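You operate a simulated robot arm through the tools that you are given. There is no shell and no other tool.

You are at the controls of a simulated robot arm. One attempt, no reset.

TASK
Open the air supply, set the yellow card's pressure and drain the filter bowl.
Fine: shut the drain tap once the bowl is empty. Where these are worked on the way, their far stop is far enough and under half their travel is too little: drain tap.

Only the result counts: the job must be done as asked and must still hold three seconds after the hand-in. Knocking over, shifting, dropping, spilling or breaking anything else fails it.

THE ROBOT
A 7-joint arm with a two-finger parallel gripper, fixed in place. Base frame: the origin is at the foot of the arm, x ahead of it, y to its left, z up. Lengths are in m, angles in degrees, forces in N, time in s.
With the tool pointing down near the work surface it reaches from about 0.1 to 0.56 m from the base axis. Its first joint turns from -166.0 to 166.0 degrees. Payload 1.57 kg.
Tool frame: the origin (TCP) lies between the finger pads and is the grasp point; the fingertips stand 0.03 m ahead of it; z points along the fingers, y is the line along which they close. Largest opening 0.08 m; finger width 0.017, thickness 0.012; the body of the gripper, 0.04 by 0.082 m, starts 0.08 m behind the TCP.
Orientation is that of the tool frame in the base frame, as [roll, pitch, yaw] about the fixed x, y, z axes, in that order (R = Rz(yaw) Ry(pitch) Rx(roll)). With the fingers straight down and closing along the base's y, the tool's x points along the base's -x, its y along +y and its z along -z.

THE INTERFACE
- The arm moves only by the tool servo_tool. Its argument "series" is a list of rows, each an object (a shift or turn left out is 0, a gripper value left out holds the last) with "xyz": the shift along the tool's x, y, z in m, a list of three; "rot": the turn, a rotation vector about the tool's x, y, z in degrees, a list of three; "gripper": the finger opening in m, from 0 to 0.08. In form: [{"xyz": [tx, ty, tz], "rot": [ax, ay, az], "gripper": gripper}, ...]. A call has 1 to 20 rows; each row shifts and turns the commanded pose from where the row before left it, along the tool's axes as they then stand. Rows are played at 5 a second. More than 0.05 m and 8.6 degrees between two rows, or a gripper value outside its range, and nothing of the call is played. Where a pose cannot be reached the arm comes as near as it can. A force on the tool above 40 N (or 10 N above the force at the start of the call, whichever is more), or a blocked arm, ends the call early, and 0.2 s more pass. The fingers move at their own pace (about 0.072 m/s each) and stop on an object; they squeeze with about 27 N. The grip force told is the motor's: it shows also when the fingers shut on nothing. Time passes only in rows, and 0.2 s behind the last, so rows that do not move let the fingers close. It gives the time, the measured TCP pose, the force on the tool (base axes), the opening and the grip force at its end, in the units of the frame above (readings bear some noise), with the torque about the TCP (base axes, N m) and any sound that the robot's microphone picked up.
- Cameras (640 x 400 px; columns grow to the right, rows downward): "scene" is fixed at [0.0493, -0.5002, 1.6229]; the picture's right is [0.71, -0.70, 0.00], its down [-0.47, -0.47, -0.75] and it looks along [0.53, 0.53, -0.66] (base axes); focal length 324 px, centre (320, 200). "wrist" rides on the gripper at [0.072, -0.007, -0.122] in the tool frame; the picture's right is [0.09, 1.00, 0.00], its down [-0.84, 0.08, -0.54] and it looks along [-0.54, 0.05, 0.84] (tool axes); focal length 238 px, centre (320, 200). There is no depth. A picture from a camera that has moved, and an enlarged one, comes with that camera's place and axes in the base frame and with its lens.
- grab_frame(camera): a new picture of that camera. The clock stands still meanwhile.
- move_column(by): slides the trunk up (or, below 0, down) by that many m; the arm rides with it, the base frame stays. It gives what a move gives, with no picture.
- close_up(camera, box): a new picture of the part [left, top, right, bottom] of that camera's present view, enlarged. The clock stands still meanwhile.
- finish_job(): hands the job in; it is judged then, once.

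Places have to be worked out from the pictures, the camera data and where the tool is seen. Open the gripper and draw the arm clear of the work before you hand the job in, unless the task says otherwise.

The tools are called as a command line: name --argument value ..., lists and objects as JSON in quotes. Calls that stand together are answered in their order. servo_tool: Moves the arm, as the interface text tells. Its arguments: {"type":"object","properties":{"series":{"type":"array","items":{"type":"object","properties":{"xyz":{"type":"array","items":{"type":"number"}},"rot":{"type":"array","items":{"type":"number"}},"gripper":{"type":"number"}}}}},"required":["series"]} The other tools are called the same way: move_column (by) slides the trunk up or down; grab_frame (camera) takes a picture; close_up (camera, box) takes an enlarged picture of a part of a camera's view; finish_job () hands the job in.

At the start:

```text
time_s: 0.0
eef_pos: [0.5393, 0.0602, 1.2577]
orientation: [179.9, 0.0, 180.0]
contact_force: [-0.4, 0.0, -0.3]
ft_torque: [0.0, -0.03, 0.01]
width: 0.0798
gripper_force: 0.1
trunk travel left (down, up): [-0.4, 0.08]
```

scene: 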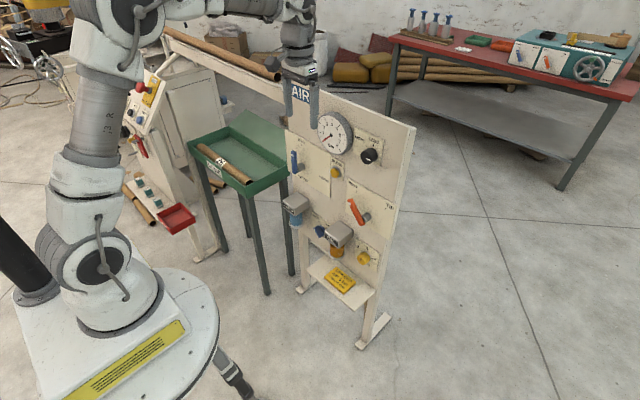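
wrist: 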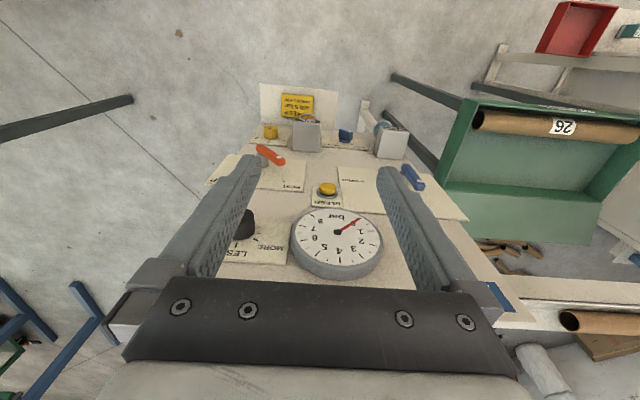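

I see an upright air panel with a gauge, a regulator knob, levers, bowls and a yellow card. I'll take enlarged pictures to read the labels before I move.

close_up --camera "scene" --box '[270, 80, 430, 180]'

close_up --camera "scene" --box '[270, 180, 430, 300]'

close_up --camera "wrist" --box '[180, 70, 480, 280]'

close_up --camera "wrist" --box '[250, 70, 410, 170]'

```text
4.00 times, centred on (350, 130) of scene
camera zoom: at [0.0493, -0.5002, 1.6229], right [0.71, -0.7, 0.0], down [-0.47, -0.47, -0.75], along [0.53, 0.53, -0.66], focal length 1295 px, centre (200, 480)
```

zoom: 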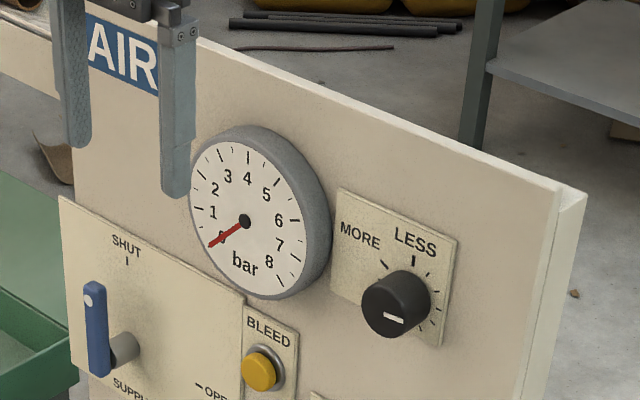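

```text
3.33 times, centred on (350, 240) of scene
camera zoom: at [0.0493, -0.5002, 1.6229], right [0.71, -0.7, 0.0], down [-0.47, -0.47, -0.75], along [0.53, 0.53, -0.66], focal length 1079 px, centre (220, 67)
```

zoom: 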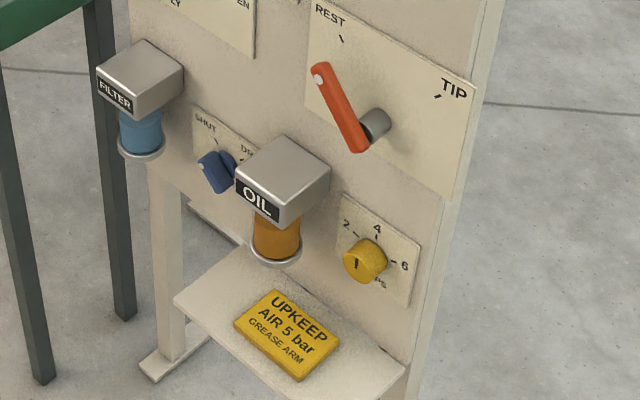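

```text
1.90 times, centred on (330, 175) of wrist
camera zoom: at [0.4679, 0.053, 1.3795], right [-0.09, 1.0, 0.0], down [0.84, 0.08, 0.54], along [0.54, 0.05, -0.84], focal length 454 px, centre (301, 248)
```

zoom: 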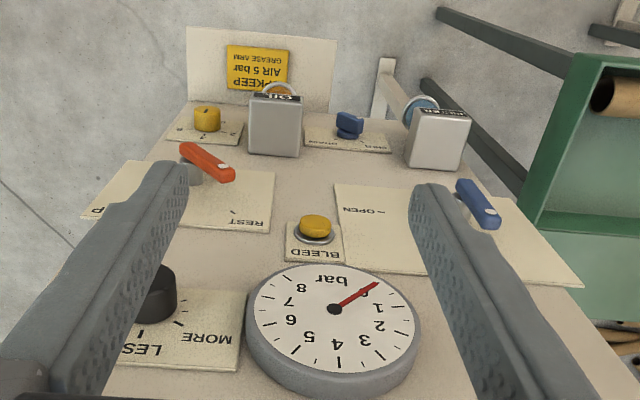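

```text
4.00 times, centred on (330, 120) of wrist
camera zoom: at [0.4679, 0.053, 1.3795], right [-0.09, 1.0, 0.0], down [0.84, 0.08, 0.54], along [0.54, 0.05, -0.84], focal length 953 px, centre (280, 520)
```

zoom: 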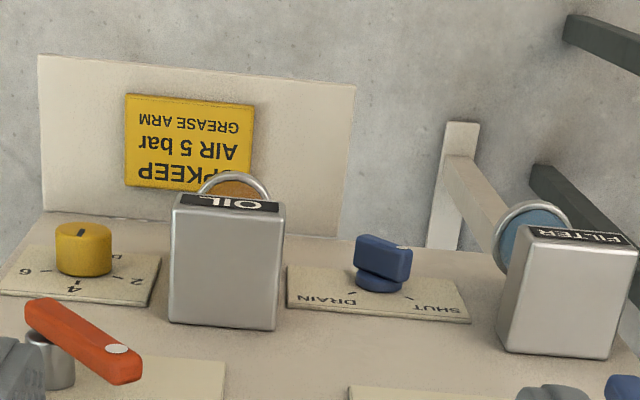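

The card asks for AIR 5 bar. The board face looks vertical at about x≈0.71, facing the arm: supply lever on the left, pressure knob at the right (y≈-0.04, z≈1.09), drain tap lower down. I'll pitch the tool up to point at the board (+x), rotating in place well clear of it.

servo_tool --series '[{"xyz": [0.03, 0, 0]}, {"rot": [0, -8.1818, 0]}, {"rot": [0, -8.1818, 0]}, {"rot": [0, -8.1818, 0]}, {"rot": [0, -8.1818, 0]}, {"rot": [0, -8.1818, 0]}, {"rot": [0, -8.1818, 0]}, {"rot": [0, -8.1818, 0]}, {"rot": [0, -8.1818, 0]}, {"rot": [0, -8.1818, 0]}, {"rot": [0, -8.1818, 0]}, {"rot": [0, -8.1818, 0]}, {}]'

```text
time_s: 2.8
eef_pos: [0.5091, 0.0557, 1.2561]
orientation: [-168.3, 86.1, -169.3]
contact_force: [-0.9, 0.2, -0.4]
ft_torque: [0.03, -0.03, 0.01]
width: 0.0801
gripper_force: 0.0
out of reach, approached as far as the arm can: row 8
trunk travel left (down, up): [-0.4, 0.08]
```

The tool now points almost straight at the board (z axis about 4° low), with one row reported out of reach. I'll look at both cameras.

grab_frame --camera "wrist"

grab_frame --camera "scene"

```text
taken
camera wrist: at [0.3833, 0.0497, 1.1928], right [0.01, 0.99, -0.11], down [-0.48, 0.1, 0.87], along [0.88, 0.04, 0.48], focal length 238 px, centre (320, 200)
```

wrist: 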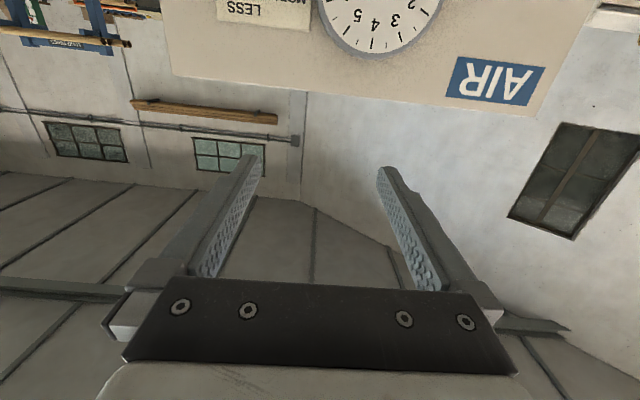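

```text
taken
```

scene: 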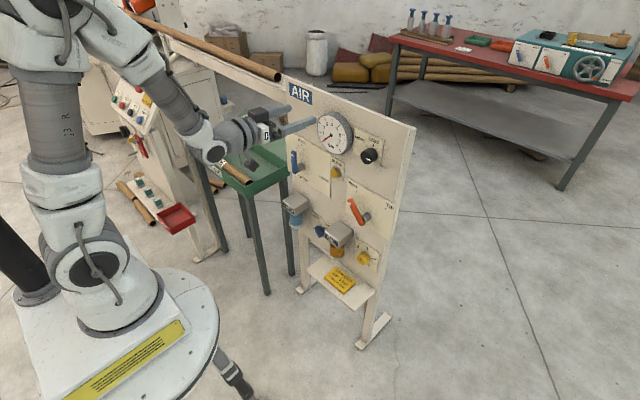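

The camera now sits below the gripper looking up, so I'm seeing the top of the board upside down. I'll pitch the tool down about 33° so the wrist camera looks level at the board, and drop towards z≈1.0 for a frontal survey.

servo_tool --series '[{"rot": [0, 8.25, 0]}, {"rot": [0, 8.25, 0]}, {"rot": [0, 8.25, 0]}, {"rot": [0, 8.25, 0]}, {"xyz": [0.03, 0, 0.02]}, {"xyz": [0.03, 0, 0.02]}, {"xyz": [0.03, 0, 0.02]}, {"xyz": [0.03, 0, 0.02]}, {"xyz": [0.03, 0, 0.02]}, {"xyz": [0.03, 0, 0.02]}, {}]'

```text
time_s: 5.2
eef_pos: [0.4968, 0.0511, 1.0412]
orientation: [-178.6, 53.1, -179.9]
contact_force: [0.7, 0.0, 0.3]
ft_torque: [-0.04, -0.02, 0.01]
width: 0.0802
gripper_force: 0.0
trunk travel left (down, up): [-0.4, 0.08]
```

The tool is now pitched about 37° below level at z≈1.04. Time for the survey picture.

grab_frame --camera "wrist"

grab_frame --camera "scene"

```text
taken
camera wrist: at [0.357, 0.0475, 1.0566], right [-0.04, 1.0, -0.09], down [0.07, 0.09, 0.99], along [1.0, 0.03, -0.07], focal length 238 px, centre (320, 200)
```

wrist: 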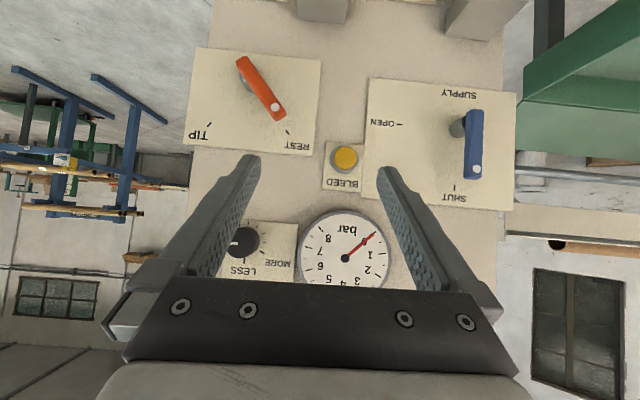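

```text
taken
```

scene: 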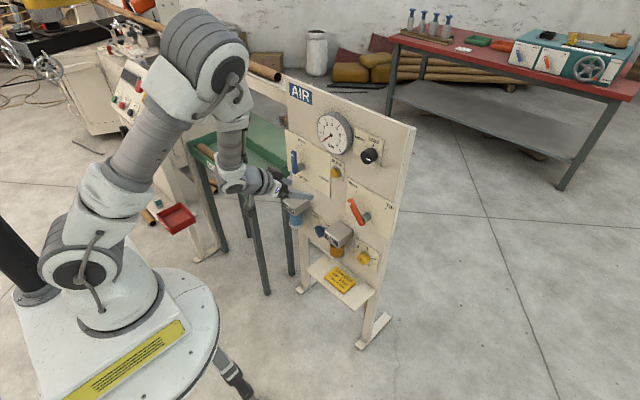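

This is a good frontal view, though upside down. I'll enlarge it to measure the supply lever, the gauge, the knob and the labels.

close_up --camera "wrist" --box '[360, 70, 520, 215]'

close_up --camera "wrist" --box '[200, 190, 400, 290]'

close_up --camera "wrist" --box '[180, 0, 520, 210]'

close_up --camera "scene" --box '[330, 130, 400, 175]'

```text
2.76 times, centred on (440, 142) of wrist
camera zoom: at [0.357, 0.0475, 1.0566], right [-0.04, 1.0, -0.09], down [0.07, 0.09, 0.99], along [1.0, 0.03, -0.07], focal length 658 px, centre (-11, 359)
```

zoom: 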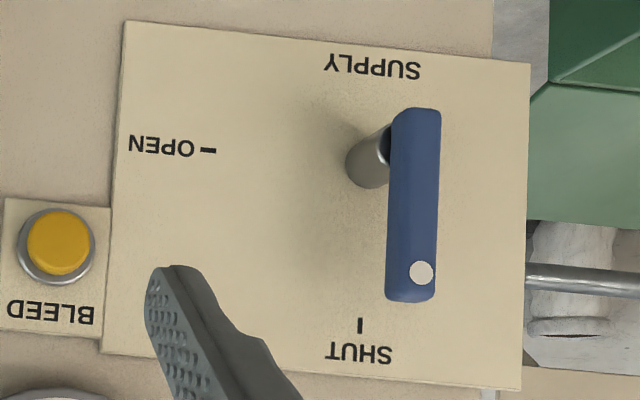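

```text
3.20 times, centred on (300, 240) of wrist
camera zoom: at [0.357, 0.0475, 1.0566], right [-0.04, 1.0, -0.09], down [0.07, 0.09, 0.99], along [1.0, 0.03, -0.07], focal length 763 px, centre (384, 72)
```

zoom: 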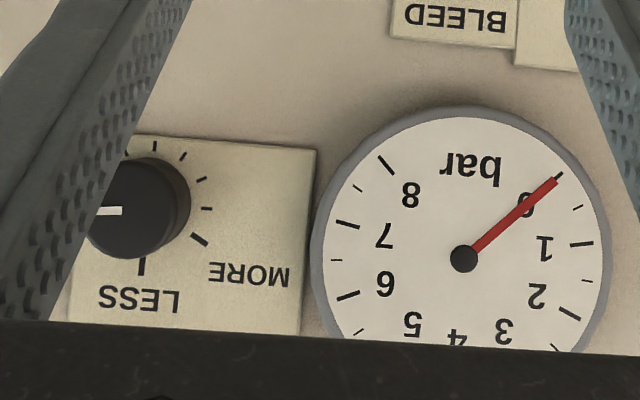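

```text
1.88 times, centred on (350, 105) of wrist
camera zoom: at [0.357, 0.0475, 1.0566], right [-0.04, 1.0, -0.09], down [0.07, 0.09, 0.99], along [1.0, 0.03, -0.07], focal length 449 px, centre (264, 379)
```

zoom: 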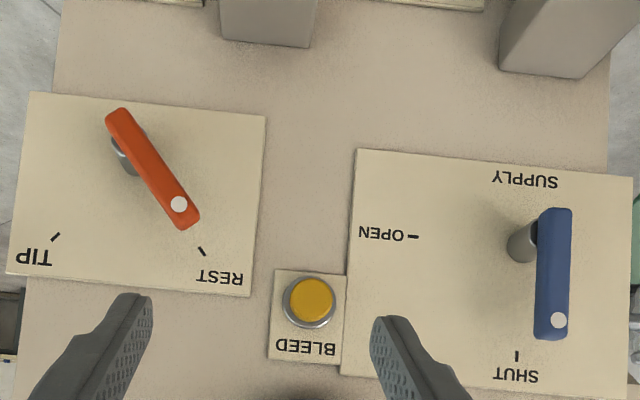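

```text
8.89 times, centred on (365, 152) of scene
camera zoom: at [0.0493, -0.5002, 1.6229], right [0.71, -0.7, 0.0], down [-0.47, -0.47, -0.75], along [0.53, 0.53, -0.66], focal length 2878 px, centre (-80, 622)
```

zoom: 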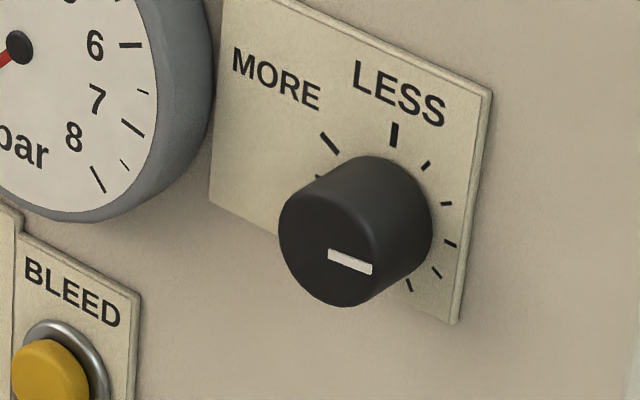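

Measured against a board plane at x≈0.716:
- **Supply hub:** y≈0.264, z≈0.899. The lever points up to SHUT with its tip near z≈0.98, and the bar sits at x≈0.677.
- **Pressure knob:** y≈-0.047, z≈1.102.
- **Gauge:** reads 0.

I'll level the tool again, closing the fingers and sliding to the left of the supply lever, still well short of the board.

servo_tool --series '[{"xyz": [0, 0.04, 0], "rot": [0, -6.15, 0], "gripper": 0.0}, {"xyz": [0, 0.04, 0], "rot": [0, -6.15, 0]}, {"xyz": [0, 0.04, 0], "rot": [0, -6.15, 0]}, {"xyz": [0, 0.04, 0], "rot": [0, -6.15, 0]}, {"xyz": [0, 0.04, 0], "rot": [0, -6.15, 0]}, {"xyz": [0, 0.045, 0], "rot": [0, -6.15, 0]}, {}]'

```text
time_s: 6.8
eef_pos: [0.5003, 0.2963, 1.0357]
orientation: [-82.9, 89.1, -84.0]
contact_force: [-0.1, 0.8, -0.7]
ft_torque: [0.02, -0.01, -0.03]
width: 0.0003
gripper_force: 21.4
trunk travel left (down, up): [-0.4, 0.08]
```

The tool is level and pointing at the board with the fingers closed at y≈0.296. I'll trim about 1° of skew, drop to z≈0.967, move a little further left of the lever and come forward to x≈0.60 before checking.

servo_tool --series '[{"xyz": [0, 0.012, 0], "rot": [-1.1, 0, 0.9]}, {"xyz": [0.035, 0, 0]}, {"xyz": [0.034, 0, 0]}, {"xyz": [0, 0, 0.04]}, {"xyz": [0, 0, 0.04]}, {"xyz": [0, 0, 0.02]}, {}]'

grab_frame --camera "wrist"

close_up --camera "scene" --box '[250, 110, 350, 175]'

```text
time_s: 8.4
eef_pos: [0.6005, 0.308, 0.9676]
orientation: [67.9, 89.9, 67.9]
contact_force: [0.1, 0.9, -0.5]
ft_torque: [-0.02, -0.01, 0.03]
width: 0.0
gripper_force: 21.3
trunk travel left (down, up): [-0.4, 0.08]
```

```text
taken
camera wrist: at [0.48, 0.3016, 0.8963], right [0.0, 1.0, -0.09], down [-0.54, 0.08, 0.84], along [0.84, 0.05, 0.54], focal length 238 px, centre (320, 200)
```

wrist: 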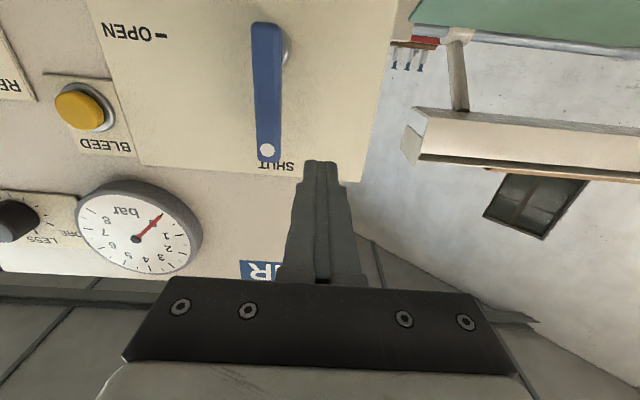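

```text
6.15 times, centred on (300, 142) of scene
camera zoom: at [0.0493, -0.5002, 1.6229], right [0.71, -0.7, 0.0], down [-0.47, -0.47, -0.75], along [0.53, 0.53, -0.66], focal length 1992 px, centre (443, 554)
```

zoom: 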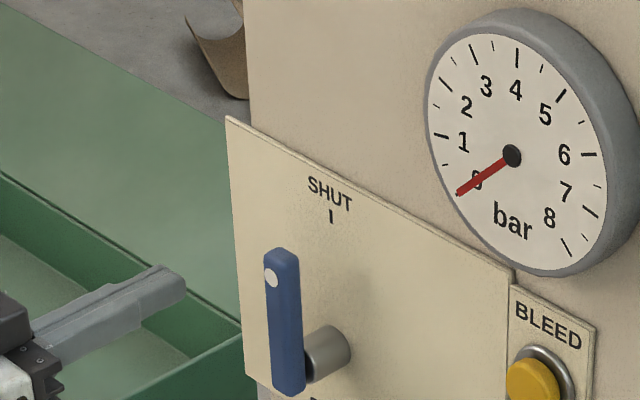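

The pose is clean (tool exactly along +x) and the scene view gives a clear read of the gauge. The lever face is at y≈0.266 and the closed fingers are at y≈0.308, clear on its left. I'll go forward until the fingertips pass beside the bar, then push it halfway round clockwise.

servo_tool --series '[{"xyz": [0, 0, 0.03]}, {"xyz": [0, 0, 0.028]}, {"xyz": [0.0026, -0.0202, 0]}, {"xyz": [-0.0032, -0.0105, 0]}, {"xyz": [-0.0014, -0.0114, 0]}, {"xyz": [0.0006, -0.0119, 0]}, {"xyz": [0.0029, -0.012, 0]}, {}]'

close_up --camera "scene" --box '[250, 110, 350, 175]'

grab_frame --camera "wrist"

```text
time_s: 10.2
eef_pos: [0.661, 0.2422, 0.9656]
orientation: [67.8, 89.9, 68.0]
contact_force: [-0.7, 1.3, -0.3]
ft_torque: [-0.01, 0.01, 0.01]
width: 0.0
gripper_force: 21.3
trunk travel left (down, up): [-0.4, 0.08]
```

```text
6.15 times, centred on (300, 142) of scene
camera zoom: at [0.0493, -0.5002, 1.6229], right [0.71, -0.7, 0.0], down [-0.47, -0.47, -0.75], along [0.53, 0.53, -0.66], focal length 1992 px, centre (443, 554)
```

zoom: 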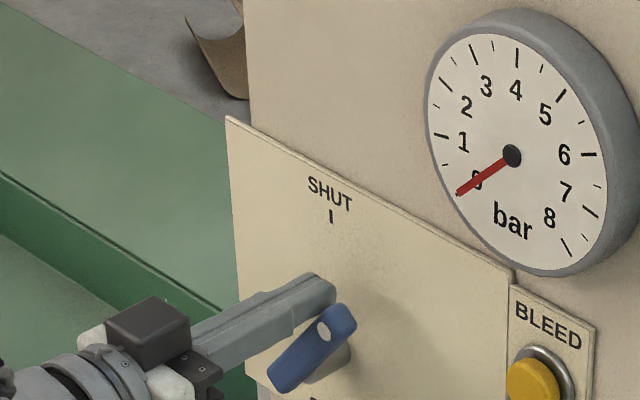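

```text
taken
camera wrist: at [0.5385, 0.2358, 0.8946], right [0.0, 1.0, -0.09], down [-0.54, 0.08, 0.84], along [0.84, 0.05, 0.54], focal length 238 px, centre (320, 200)
```

wrist: 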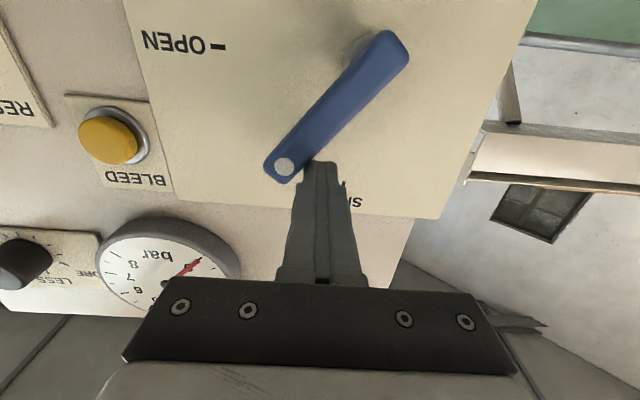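

The lever followed to about 42° with almost no force, so my hub estimate is good. I'll carry on along the arc to the OPEN stop.

servo_tool --series '[{"xyz": [0.0054, -0.0115, 0]}, {"xyz": [0.0076, -0.0107, 0]}, {"xyz": [0.0098, -0.0091, 0]}, {"xyz": [0.0117, -0.0072, 0]}, {"xyz": [0.0131, -0.0047, 0]}, {"xyz": [0.002, 0, 0]}, {}]'

close_up --camera "scene" --box '[250, 110, 350, 175]'

grab_frame --camera "wrist"

```text
time_s: 11.8
eef_pos: [0.6598, 0.1996, 0.9177]
orientation: [22.0, 89.7, 22.0]
contact_force: [-2.7, 0.2, 9.1]
ft_torque: [-0.03, -0.05, 0.0]
width: 0.0
gripper_force: 21.7
trunk travel left (down, up): [-0.4, 0.08]
```

```text
6.15 times, centred on (300, 142) of scene
camera zoom: at [0.0493, -0.5002, 1.6229], right [0.71, -0.7, 0.0], down [-0.47, -0.47, -0.75], along [0.53, 0.53, -0.66], focal length 1992 px, centre (443, 554)
```

zoom: 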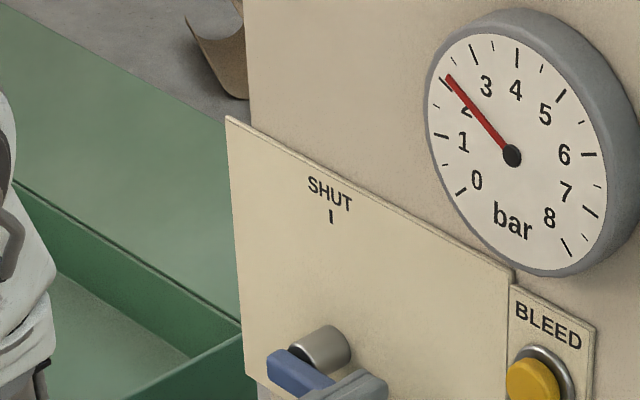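

```text
taken
camera wrist: at [0.5388, 0.1931, 0.8464], right [0.0, 1.0, -0.09], down [-0.55, 0.08, 0.83], along [0.84, 0.05, 0.54], focal length 238 px, centre (320, 200)
```

wrist: 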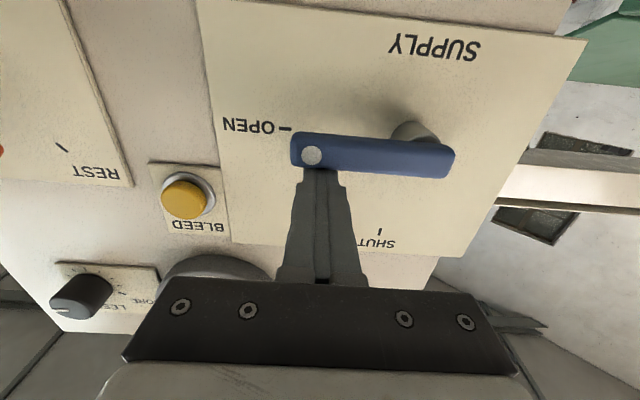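

The pressure has come up to about 2 bar and the lever lies on OPEN, with 9 N building up. I'll press a touch more to confirm it is on the stop, then back away from the board.

servo_tool --series '[{"xyz": [0.002, 0, 0]}, {"xyz": [0.001, 0, 0]}, {}]'

close_up --camera "wrist" --box '[200, 60, 500, 250]'

```text
time_s: 12.6
eef_pos: [0.6588, 0.1994, 0.9178]
orientation: [14.2, 89.2, 14.1]
contact_force: [-2.6, 2.2, 27.1]
ft_torque: [-0.02, -0.22, -0.14]
width: 0.0
gripper_force: 21.5
trunk travel left (down, up): [-0.4, 0.08]
```

```text
2.11 times, centred on (350, 155) of wrist
camera zoom: at [0.5392, 0.1931, 0.8453], right [0.0, 1.0, -0.09], down [-0.55, 0.07, 0.83], along [0.83, 0.05, 0.55], focal length 502 px, centre (257, 295)
```

zoom: 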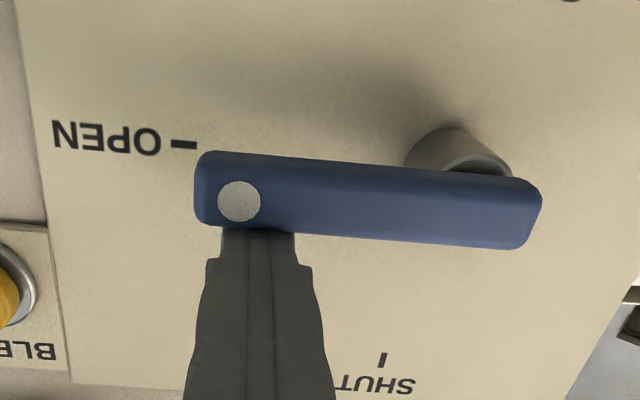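

Force climbed to 27 N with no further motion, so the supply lever is on its OPEN stop. I'll lift off it, back straight away from the board and then look at the gauge.

servo_tool --series '[{"xyz": [-0.01, 0, 0]}, {"xyz": [-0.01, 0, 0]}, {"xyz": [0, 0, -0.04]}, {"xyz": [0, 0, -0.04]}, {}]'

close_up --camera "scene" --box '[305, 100, 385, 150]'

close_up --camera "scene" --box '[250, 140, 350, 210]'

```text
time_s: 13.8
eef_pos: [0.5792, 0.2, 0.935]
orientation: [88.4, 89.9, 88.6]
contact_force: [0.7, -0.9, -0.1]
ft_torque: [-0.03, 0.0, 0.01]
width: 0.0003
gripper_force: 21.0
trunk travel left (down, up): [-0.4, 0.08]
```

```text
8.00 times, centred on (345, 125) of scene
camera zoom: at [0.0493, -0.5002, 1.6229], right [0.71, -0.7, 0.0], down [-0.47, -0.47, -0.75], along [0.53, 0.53, -0.66], focal length 2590 px, centre (120, 800)
```

zoom: 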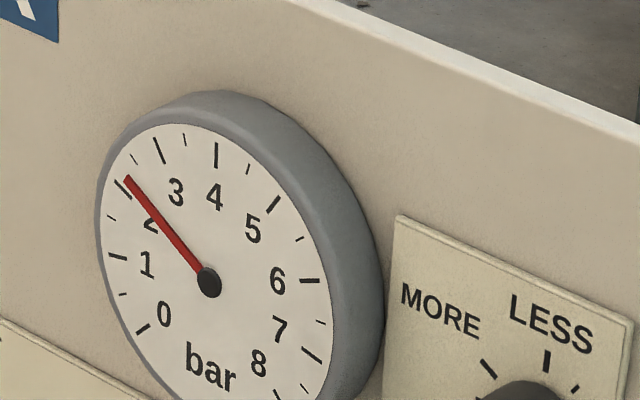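

```text
5.71 times, centred on (300, 175) of scene
camera zoom: at [0.0493, -0.5002, 1.6229], right [0.71, -0.7, 0.0], down [-0.47, -0.47, -0.75], along [0.53, 0.53, -0.66], focal length 1850 px, centre (434, 343)
```

zoom: 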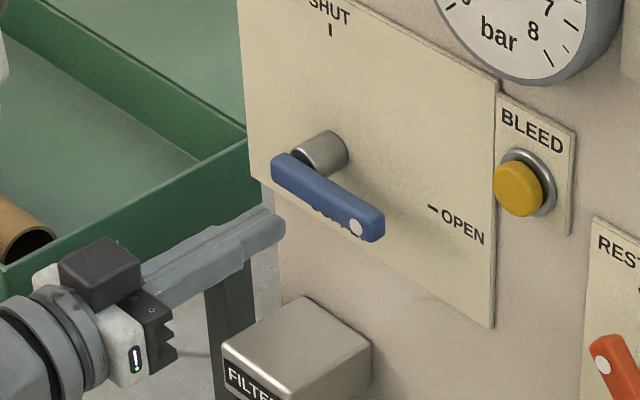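

The gauge reads about 2.1 bar and the supply lever lies flat on OPEN. Next I'll move over to line up with the pressure knob at y≈-0.047, z≈1.102, keeping about 7 cm off the board, and open the gripper.

servo_tool --series '[{"xyz": [-0.0278, -0.0412, 0]}, {"xyz": [-0.0278, -0.0412, 0]}, {"xyz": [-0.0278, -0.0412, 0]}, {"xyz": [-0.0278, -0.0412, 0], "gripper": 0.08}, {"xyz": [-0.0278, -0.0412, 0]}, {"xyz": [-0.0278, -0.0415, 0]}, {}, {}]'

grab_frame --camera "wrist"

close_up --camera "scene" --box '[310, 100, 410, 165]'

```text
time_s: 15.6
eef_pos: [0.5622, 0.0889, 1.1274]
orientation: [-135.4, 89.6, -136.6]
contact_force: [-0.6, -0.8, -0.4]
ft_torque: [-0.05, 0.02, -0.01]
width: 0.08
gripper_force: 0.0
out of reach, approached as far as the arm can: row 2, 3, 4, 5, 6
trunk travel left (down, up): [-0.4, 0.08]
```

```text
taken
camera wrist: at [0.4417, 0.0857, 1.0563], right [0.02, 1.0, -0.1], down [-0.54, 0.09, 0.84], along [0.84, 0.03, 0.54], focal length 238 px, centre (320, 200)
```

wrist: 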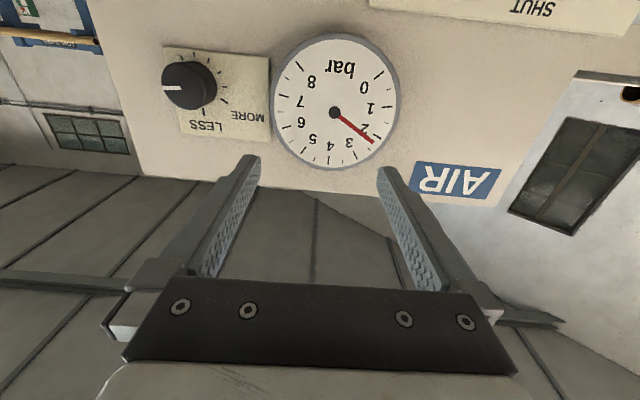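

```text
6.15 times, centred on (360, 132) of scene
camera zoom: at [0.0493, -0.5002, 1.6229], right [0.71, -0.7, 0.0], down [-0.47, -0.47, -0.75], along [0.53, 0.53, -0.66], focal length 1992 px, centre (74, 615)
```

zoom: 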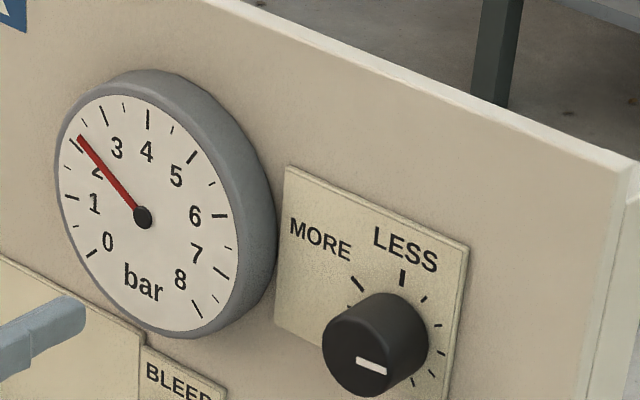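

The arm stopped short at y≈0.089, z≈1.127, with rows out of reach. I'll look at its posture before choosing a way round.

grab_frame --camera "scene"

close_up --camera "scene" --box '[0, 0, 340, 260]'

```text
taken
```

scene: 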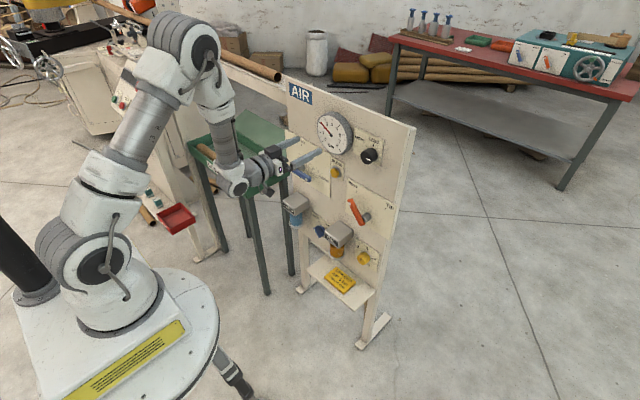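

```text
1.54 times, centred on (170, 130) of scene
camera zoom: at [0.0493, -0.5002, 1.6229], right [0.71, -0.7, 0.0], down [-0.47, -0.47, -0.75], along [0.53, 0.53, -0.66], focal length 498 px, centre (551, 308)
```

zoom: 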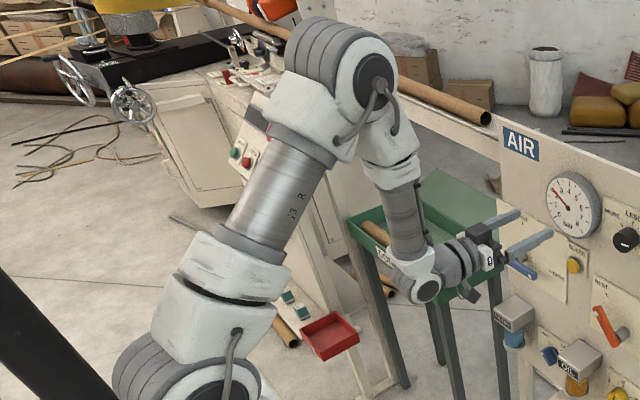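

The forearm is folded almost straight down with the wrist bent nearly to its limit, because the shoulder sits high (z≈1.2). Lowering the trunk straightens the arm for level reaching. The fingertips at x≈0.59 clear the boxes (fronts near 0.63), so I'll lower it by 0.15 first.

move_column --by -0.15

```text
time_s: 17.4
eef_pos: [0.5632, 0.0895, 0.9772]
orientation: [-132.9, 89.8, -134.2]
contact_force: [0.0, 0.4, 0.0]
ft_torque: [-0.01, 0.03, 0.01]
width: 0.0801
gripper_force: 0.0
trunk travel left (down, up): [-0.25, 0.23]
```

Now I'll raise the tool back to z≈1.10 in small steps and start moving across.

servo_tool --series '[{"xyz": [-0.03, 0, 0]}, {"xyz": [-0.03, 0, 0]}, {"xyz": [-0.03, 0, 0]}, {"xyz": [-0.03, 0, 0]}, {}]'

```text
time_s: 18.6
eef_pos: [0.5629, 0.0907, 1.0966]
orientation: [-131.8, 89.7, -133.0]
contact_force: [0.7, -0.2, -0.9]
ft_torque: [0.02, 0.0, -0.02]
width: 0.0798
gripper_force: 0.0
trunk travel left (down, up): [-0.25, 0.23]
```

That worked. I'll trim the skew and move right to y≈-0.047 in front of the knob.

servo_tool --series '[{"rot": [-1.2, -0.2, 0.2]}, {"xyz": [0, -0.0346, 0]}, {"xyz": [0, -0.0346, 0]}, {"xyz": [0, -0.0346, 0]}, {"xyz": [-0.0055, -0.0346, 0]}, {}]'

grab_frame --camera "wrist"

grab_frame --camera "scene"

```text
time_s: 19.9
eef_pos: [0.5638, 0.0798, 1.0969]
orientation: [-169.8, 89.8, -169.9]
contact_force: [0.8, 0.5, 0.6]
ft_torque: [0.0, -0.01, -0.02]
width: 0.0802
gripper_force: 0.1
out of reach, approached as far as the arm can: row 2, 3, 4, 5
trunk travel left (down, up): [-0.25, 0.23]
```

```text
taken
camera wrist: at [0.4418, 0.0733, 1.0255], right [0.01, 1.0, -0.09], down [-0.54, 0.08, 0.84], along [0.84, 0.05, 0.54], focal length 238 px, centre (320, 200)
```

wrist: 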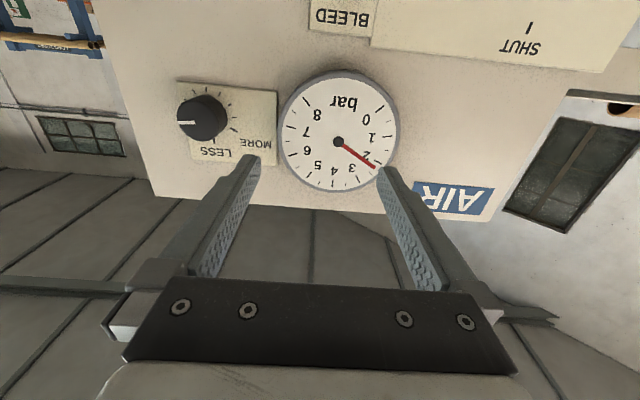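

```text
taken
```

scene: 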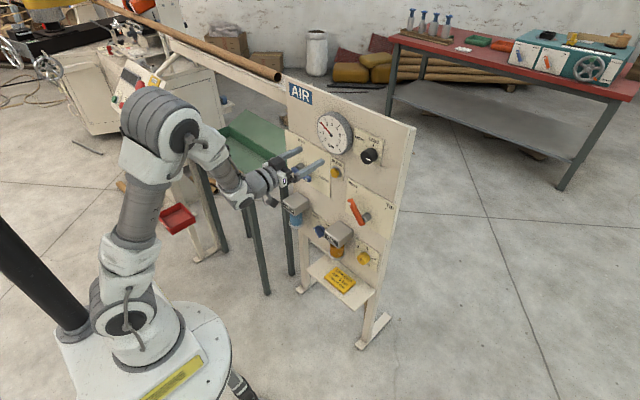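

It is blocked at y≈0.08 again, although height is no longer the problem, so some wrist joint is likely near a limit for this heading. I'll test a small yaw to the right combined with a small sideways step.

servo_tool --series '[{"rot": [6, 0, 0]}, {"xyz": [0, -0.02, 0]}, {"xyz": [0, -0.02, 0]}, {}]'

```text
time_s: 20.9
eef_pos: [0.5588, 0.0389, 1.0971]
orientation: [165.1, 89.9, 159.0]
contact_force: [0.0, -0.2, -0.1]
ft_torque: [0.0, 0.02, 0.01]
width: 0.08
gripper_force: 0.2
trunk travel left (down, up): [-0.25, 0.23]
```

Yawing 6° right let it move to y≈0.039. That fits a forearm-roll joint near its limit: the wrist flipped over when I first pitched up. I want the unflipped posture for the knob, so I'll turn the tool back to pointing down (passing the straight-wrist point with some yaw), then lower the trunk and re-approach.

servo_tool --series '[{"rot": [8, 0, 0]}, {"rot": [6, 0, 0]}, {"rot": [0, 8.4, 0]}, {"rot": [0, 8.4, 0]}, {"rot": [0, 8.4, 0]}, {"rot": [0, 8.4, 0]}, {"rot": [0, 8.4, 0]}, {"rot": [0, 8.4, 0]}, {"rot": [0, 8.4, 0]}, {"rot": [0, 8.4, 0]}, {"rot": [0, 8.4, 0]}, {"rot": [0, 8.4, 0]}, {}]'

grab_frame --camera "scene"

```text
time_s: 23.8
eef_pos: [0.5597, 0.0396, 1.0978]
orientation: [-180.0, 5.9, 159.9]
contact_force: [0.4, -0.5, 0.2]
ft_torque: [0.01, -0.01, 0.0]
width: 0.0799
gripper_force: 0.1
trunk travel left (down, up): [-0.25, 0.23]
```

```text
taken
```

scene: 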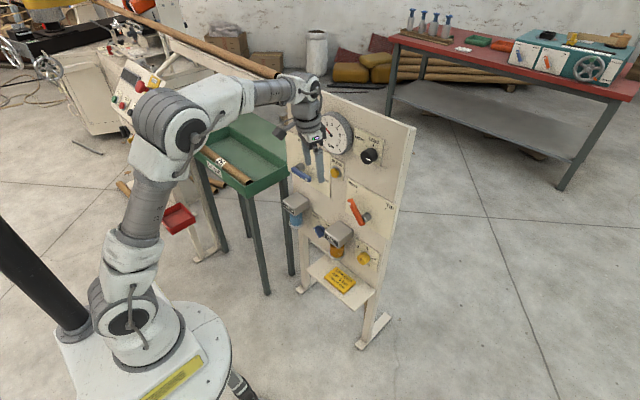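

That transition went cleanly with no flags, and the tool points down again. The fingers at x≈0.56 clear the boxes, so I'll take the trunk the rest of the way down.

move_column --by -0.24

```text
time_s: 26.2
eef_pos: [0.5607, 0.0387, 0.8582]
orientation: [180.0, 5.9, 159.9]
contact_force: [1.3, -0.3, -0.1]
ft_torque: [0.0, 0.01, 0.01]
width: 0.0799
gripper_force: 0.0
trunk travel left (down, up): [-0.01, 0.47]
```

Trunk is down. I'll straighten the yaw, pull back to x≈0.40, shift to y≈-0.047 and rise to z≈0.91, ready to pitch up about the wrist.

servo_tool --series '[{"rot": [0, 0, -6.7]}, {"rot": [0, 0, -6.7]}, {"rot": [0, 0, -6.7]}, {"xyz": [0.04, -0.0216, 0]}, {"xyz": [0.04, -0.0216, 0]}, {"xyz": [0.04, -0.0216, -0.01]}, {"xyz": [0.04, -0.0216, -0.01]}, {"xyz": [0, 0, -0.03]}, {"xyz": [0, 0, -0.03]}, {}]'

```text
time_s: 28.4
eef_pos: [0.3925, -0.0457, 0.9247]
orientation: [-178.0, 5.7, 180.0]
contact_force: [-0.2, -0.4, -0.1]
ft_torque: [0.01, 0.02, -0.03]
width: 0.0802
gripper_force: 0.1
trunk travel left (down, up): [-0.01, 0.47]
```

I'll remove the 2° roll and pitch the tool up about the wrist in 8° steps, stopping around 70° to check for any out-of-reach flags.

servo_tool --series '[{"rot": [-2, 0, 0]}, {"xyz": [-0.0286, 0, 0], "rot": [0, -8.2, 0]}, {"xyz": [-0.0286, 0, 0], "rot": [0, -8.2, 0]}, {"xyz": [-0.0286, 0, 0], "rot": [0, -8.2, 0]}, {"xyz": [-0.0286, 0, 0], "rot": [0, -8.2, 0]}, {"xyz": [-0.0286, 0, 0], "rot": [0, -8.2, 0]}, {"xyz": [-0.0286, 0, 0], "rot": [0, -8.2, 0]}, {"xyz": [-0.0286, 0, 0], "rot": [0, -8.2, 0]}, {"xyz": [-0.0286, 0, 0], "rot": [0, -8.2, 0]}, {}]'

grab_frame --camera "scene"

```text
time_s: 30.6
eef_pos: [0.5711, -0.0466, 1.0483]
orientation: [-179.8, 71.2, -179.7]
contact_force: [1.4, 0.0, 0.0]
ft_torque: [-0.04, 0.0, -0.03]
width: 0.0797
gripper_force: 0.0
trunk travel left (down, up): [-0.01, 0.47]
```

```text
taken
```

scene: 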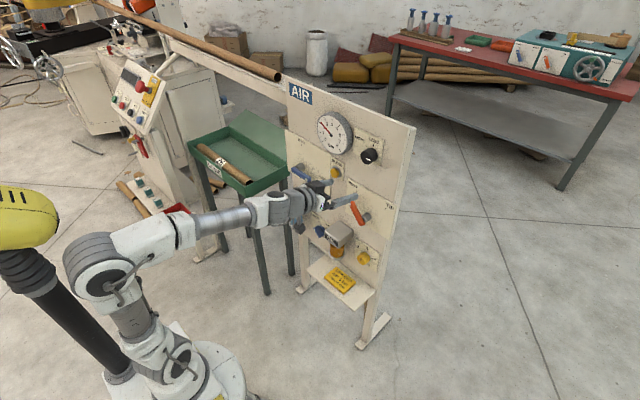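

No flags: the hand is now nearly in line with the forearm in the unflipped posture. I'll raise to knob height (z≈1.10), x≈0.60, and carry on pitching to level.

servo_tool --series '[{"xyz": [-0.0295, 0, 0.0058]}, {"xyz": [-0.0295, 0, 0.0058]}, {"rot": [0, -6, 0]}, {"rot": [0, -6, 0]}, {"rot": [0, -6, 0]}, {}]'

grab_frame --camera "wrist"

grab_frame --camera "scene"

```text
time_s: 32.0
eef_pos: [0.6017, -0.0324, 1.0963]
orientation: [176.2, 80.9, 179.2]
contact_force: [0.3, -0.5, 0.0]
ft_torque: [0.01, 0.02, 0.0]
width: 0.0799
gripper_force: 0.1
out of reach, approached as far as the arm can: row 4, 5
trunk travel left (down, up): [-0.01, 0.47]
```

```text
taken
camera wrist: at [0.4702, -0.0456, 1.0444], right [-0.07, 0.99, -0.08], down [-0.41, 0.05, 0.91], along [0.91, 0.09, 0.4], focal length 238 px, centre (320, 200)
```

wrist: 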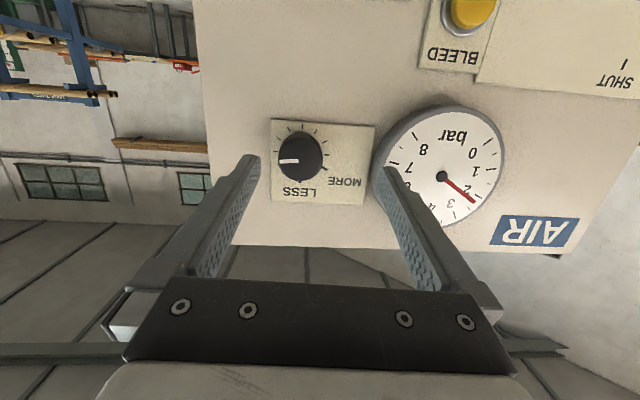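

```text
taken
```

scene: 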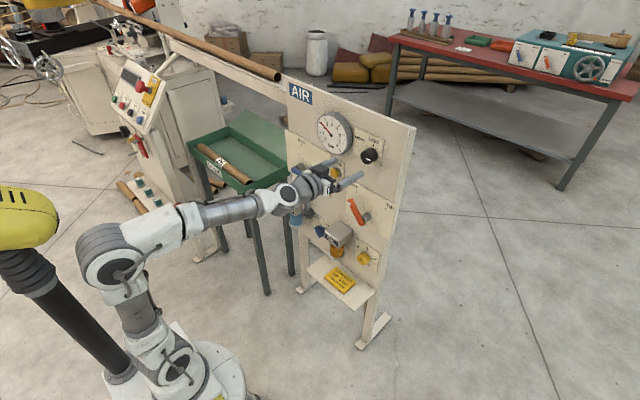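

The straight-wrist point is at about 10° below level, so a perfectly level tool isn't available here. A tool pitched about 13° down with the fingers closing sideways still grips the knob squarely along its length. I'll enlarge the knob to fix its axis before approaching.

close_up --camera "wrist" --box '[250, 100, 410, 215]'

close_up --camera "scene" --box '[330, 130, 400, 175]'

```text
3.48 times, centred on (330, 158) of wrist
camera zoom: at [0.4702, -0.0456, 1.0444], right [-0.07, 0.99, -0.08], down [-0.41, 0.05, 0.91], along [0.91, 0.09, 0.4], focal length 829 px, centre (285, 348)
```

zoom: 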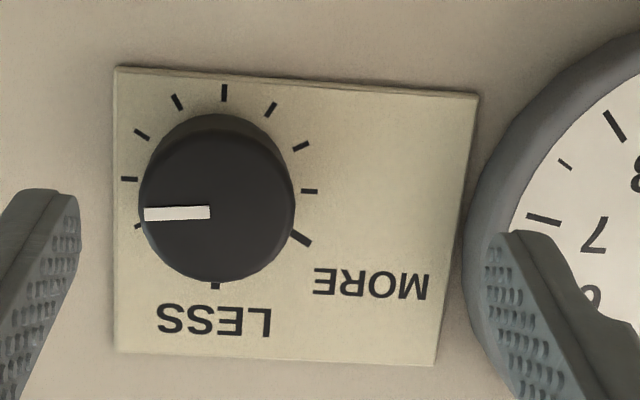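

```text
8.89 times, centred on (365, 152) of scene
camera zoom: at [0.0493, -0.5002, 1.6229], right [0.71, -0.7, 0.0], down [-0.47, -0.47, -0.75], along [0.53, 0.53, -0.66], focal length 2878 px, centre (-80, 622)
```

zoom: 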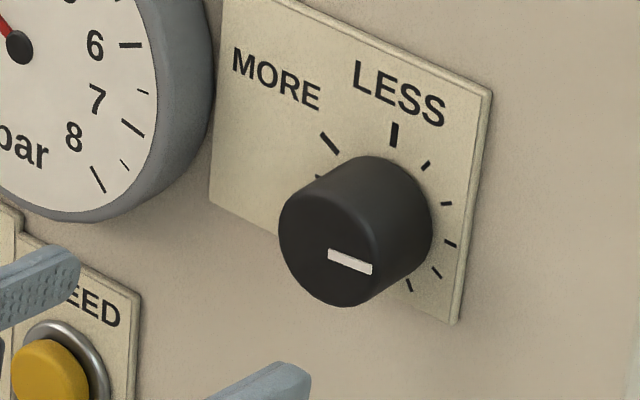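

The knob has a 300° travel: LESS at the top, then clockwise the long way round to MORE at 60° left of top. The pointer is at 90° with 2.1 bar showing, so 5 bar should be near 214° (+124° clockwise). The axis is at y≈-0.0455, z≈1.101. I'll square the tool at ~14° down, move in front of the knob and pre-roll 36° anticlockwise.

servo_tool --series '[{"rot": [3, 5, -0.6]}, {"xyz": [-0.0276, -0.0131, 0.0086]}, {"rot": [0, 0, -7.2]}, {"rot": [0, 0, -7.2]}, {"rot": [0, 0, -7.2]}, {"rot": [0, 0, -7.2]}, {"rot": [0, 0, -7.2]}, {}]'

grab_frame --camera "wrist"

```text
time_s: 33.9
eef_pos: [0.6097, -0.0404, 1.1164]
orientation: [-108.6, 51.6, -105.7]
contact_force: [0.0, -0.4, -0.2]
ft_torque: [-0.01, 0.0, 0.01]
width: 0.0801
gripper_force: 0.1
out of reach, approached as far as the arm can: row 2
trunk travel left (down, up): [-0.01, 0.47]
```

```text
taken
camera wrist: at [0.4805, -0.0871, 1.087], right [-0.12, 0.74, -0.66], down [-0.4, 0.57, 0.72], along [0.91, 0.35, 0.23], focal length 238 px, centre (320, 200)
```

wrist: 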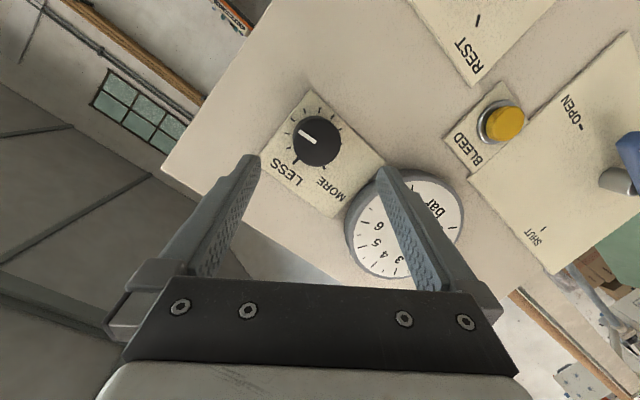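

The tool is 11° below level, rolled 36° anticlockwise, which suits me. One more enlarged look to refine the knob centre before going in.

close_up --camera "wrist" --box '[250, 80, 400, 220]'

```text
2.86 times, centred on (325, 150) of wrist
camera zoom: at [0.4805, -0.0871, 1.087], right [-0.12, 0.74, -0.66], down [-0.4, 0.57, 0.72], along [0.91, 0.35, 0.23], focal length 681 px, centre (306, 343)
```

zoom: 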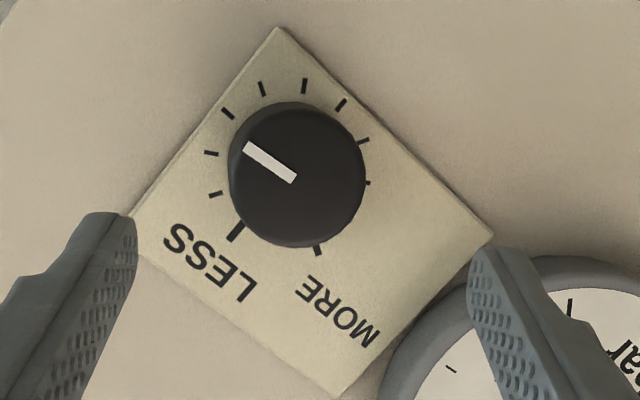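

The knob axis is confirmed at y≈-0.046, z≈1.101. I'll slide forward so the open fingers straddle the knob, tips just short of the board.

servo_tool --series '[{"xyz": [0.0009, -0.0047, 0.02]}, {"xyz": [0, 0, 0.023]}, {"xyz": [0, 0, 0.0236]}, {}]'

grab_frame --camera "wrist"

close_up --camera "scene" --box '[310, 100, 410, 170]'

```text
time_s: 34.9
eef_pos: [0.6759, -0.0473, 1.1035]
orientation: [-108.6, 51.7, -105.8]
contact_force: [-0.3, 1.4, 0.0]
ft_torque: [-0.04, 0.01, 0.02]
width: 0.0802
gripper_force: 0.0
trunk travel left (down, up): [-0.01, 0.47]
```

```text
taken
camera wrist: at [0.5461, -0.0927, 1.0759], right [-0.12, 0.75, -0.66], down [-0.4, 0.57, 0.72], along [0.91, 0.35, 0.23], focal length 238 px, centre (320, 200)
```

wrist: 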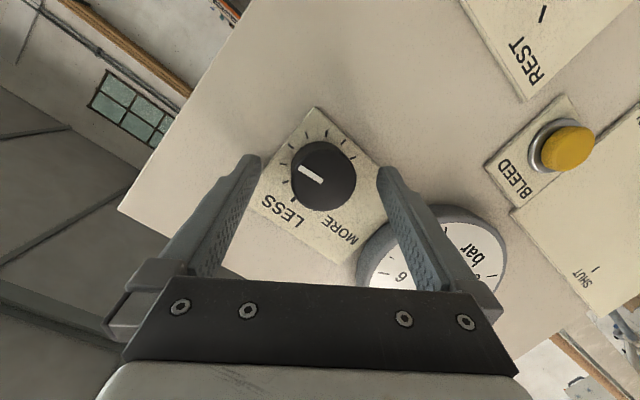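

```text
5.71 times, centred on (360, 135) of scene
camera zoom: at [0.0493, -0.5002, 1.6229], right [0.71, -0.7, 0.0], down [-0.47, -0.47, -0.75], along [0.53, 0.53, -0.66], focal length 1850 px, centre (91, 571)
```

zoom: 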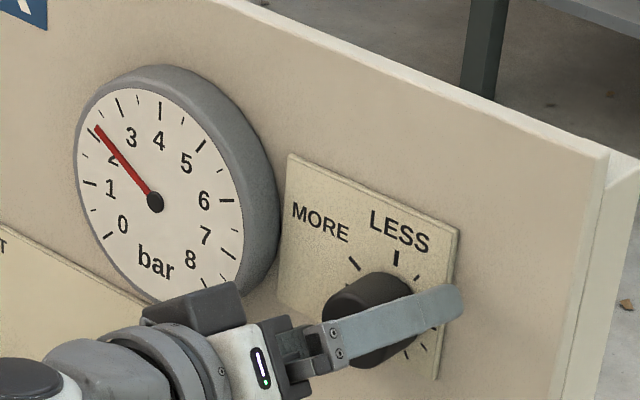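

The fingers straddle the knob evenly. I'll nudge up 2 mm to centre on it and close.

servo_tool --series '[{"xyz": [-0.002, 0, 0]}, {"gripper": 0.03}, {}, {}, {}]'

```text
time_s: 36.0
eef_pos: [0.6758, -0.0452, 1.1056]
orientation: [-108.7, 51.8, -106.0]
contact_force: [-6.4, 6.4, -7.9]
ft_torque: [0.01, -0.49, -0.38]
width: 0.0439
gripper_force: 44.8
trunk travel left (down, up): [-0.01, 0.47]
```

Gripped at 0.044 m width. I'll now turn clockwise 30° in small steps and check the gauge for direction and scale.

servo_tool --series '[{"rot": [0, 0, 5]}, {"rot": [0, 0, 5]}, {"rot": [0, 0, 5]}, {"rot": [0, 0, 5]}, {"rot": [0, 0, 5]}, {"rot": [0, 0, 5]}, {}]'

grab_frame --camera "wrist"

close_up --camera "scene" --box '[310, 100, 410, 170]'

```text
time_s: 37.6
eef_pos: [0.6765, -0.0438, 1.104]
orientation: [-150.4, 76.8, -150.5]
contact_force: [-3.4, 9.0, -8.2]
ft_torque: [0.1, 0.24, -0.35]
width: 0.0417
gripper_force: 45.3
trunk travel left (down, up): [-0.01, 0.47]
```

```text
taken
camera wrist: at [0.5439, -0.0572, 1.0607], right [-0.03, 0.98, -0.2], down [-0.37, 0.18, 0.91], along [0.93, 0.1, 0.35], focal length 238 px, centre (320, 200)
```

wrist: 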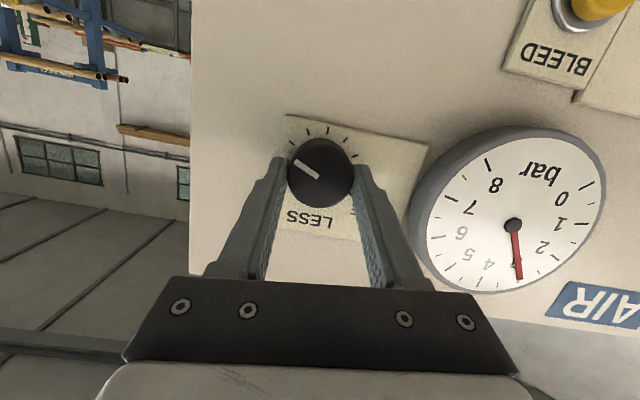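

```text
5.71 times, centred on (360, 135) of scene
camera zoom: at [0.0493, -0.5002, 1.6229], right [0.71, -0.7, 0.0], down [-0.47, -0.47, -0.75], along [0.53, 0.53, -0.66], focal length 1850 px, centre (91, 571)
```

zoom: 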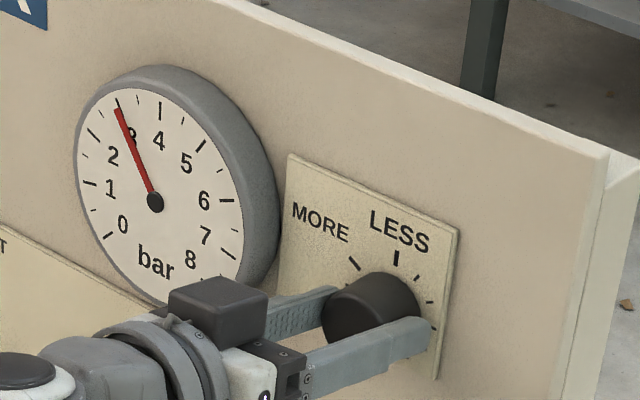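

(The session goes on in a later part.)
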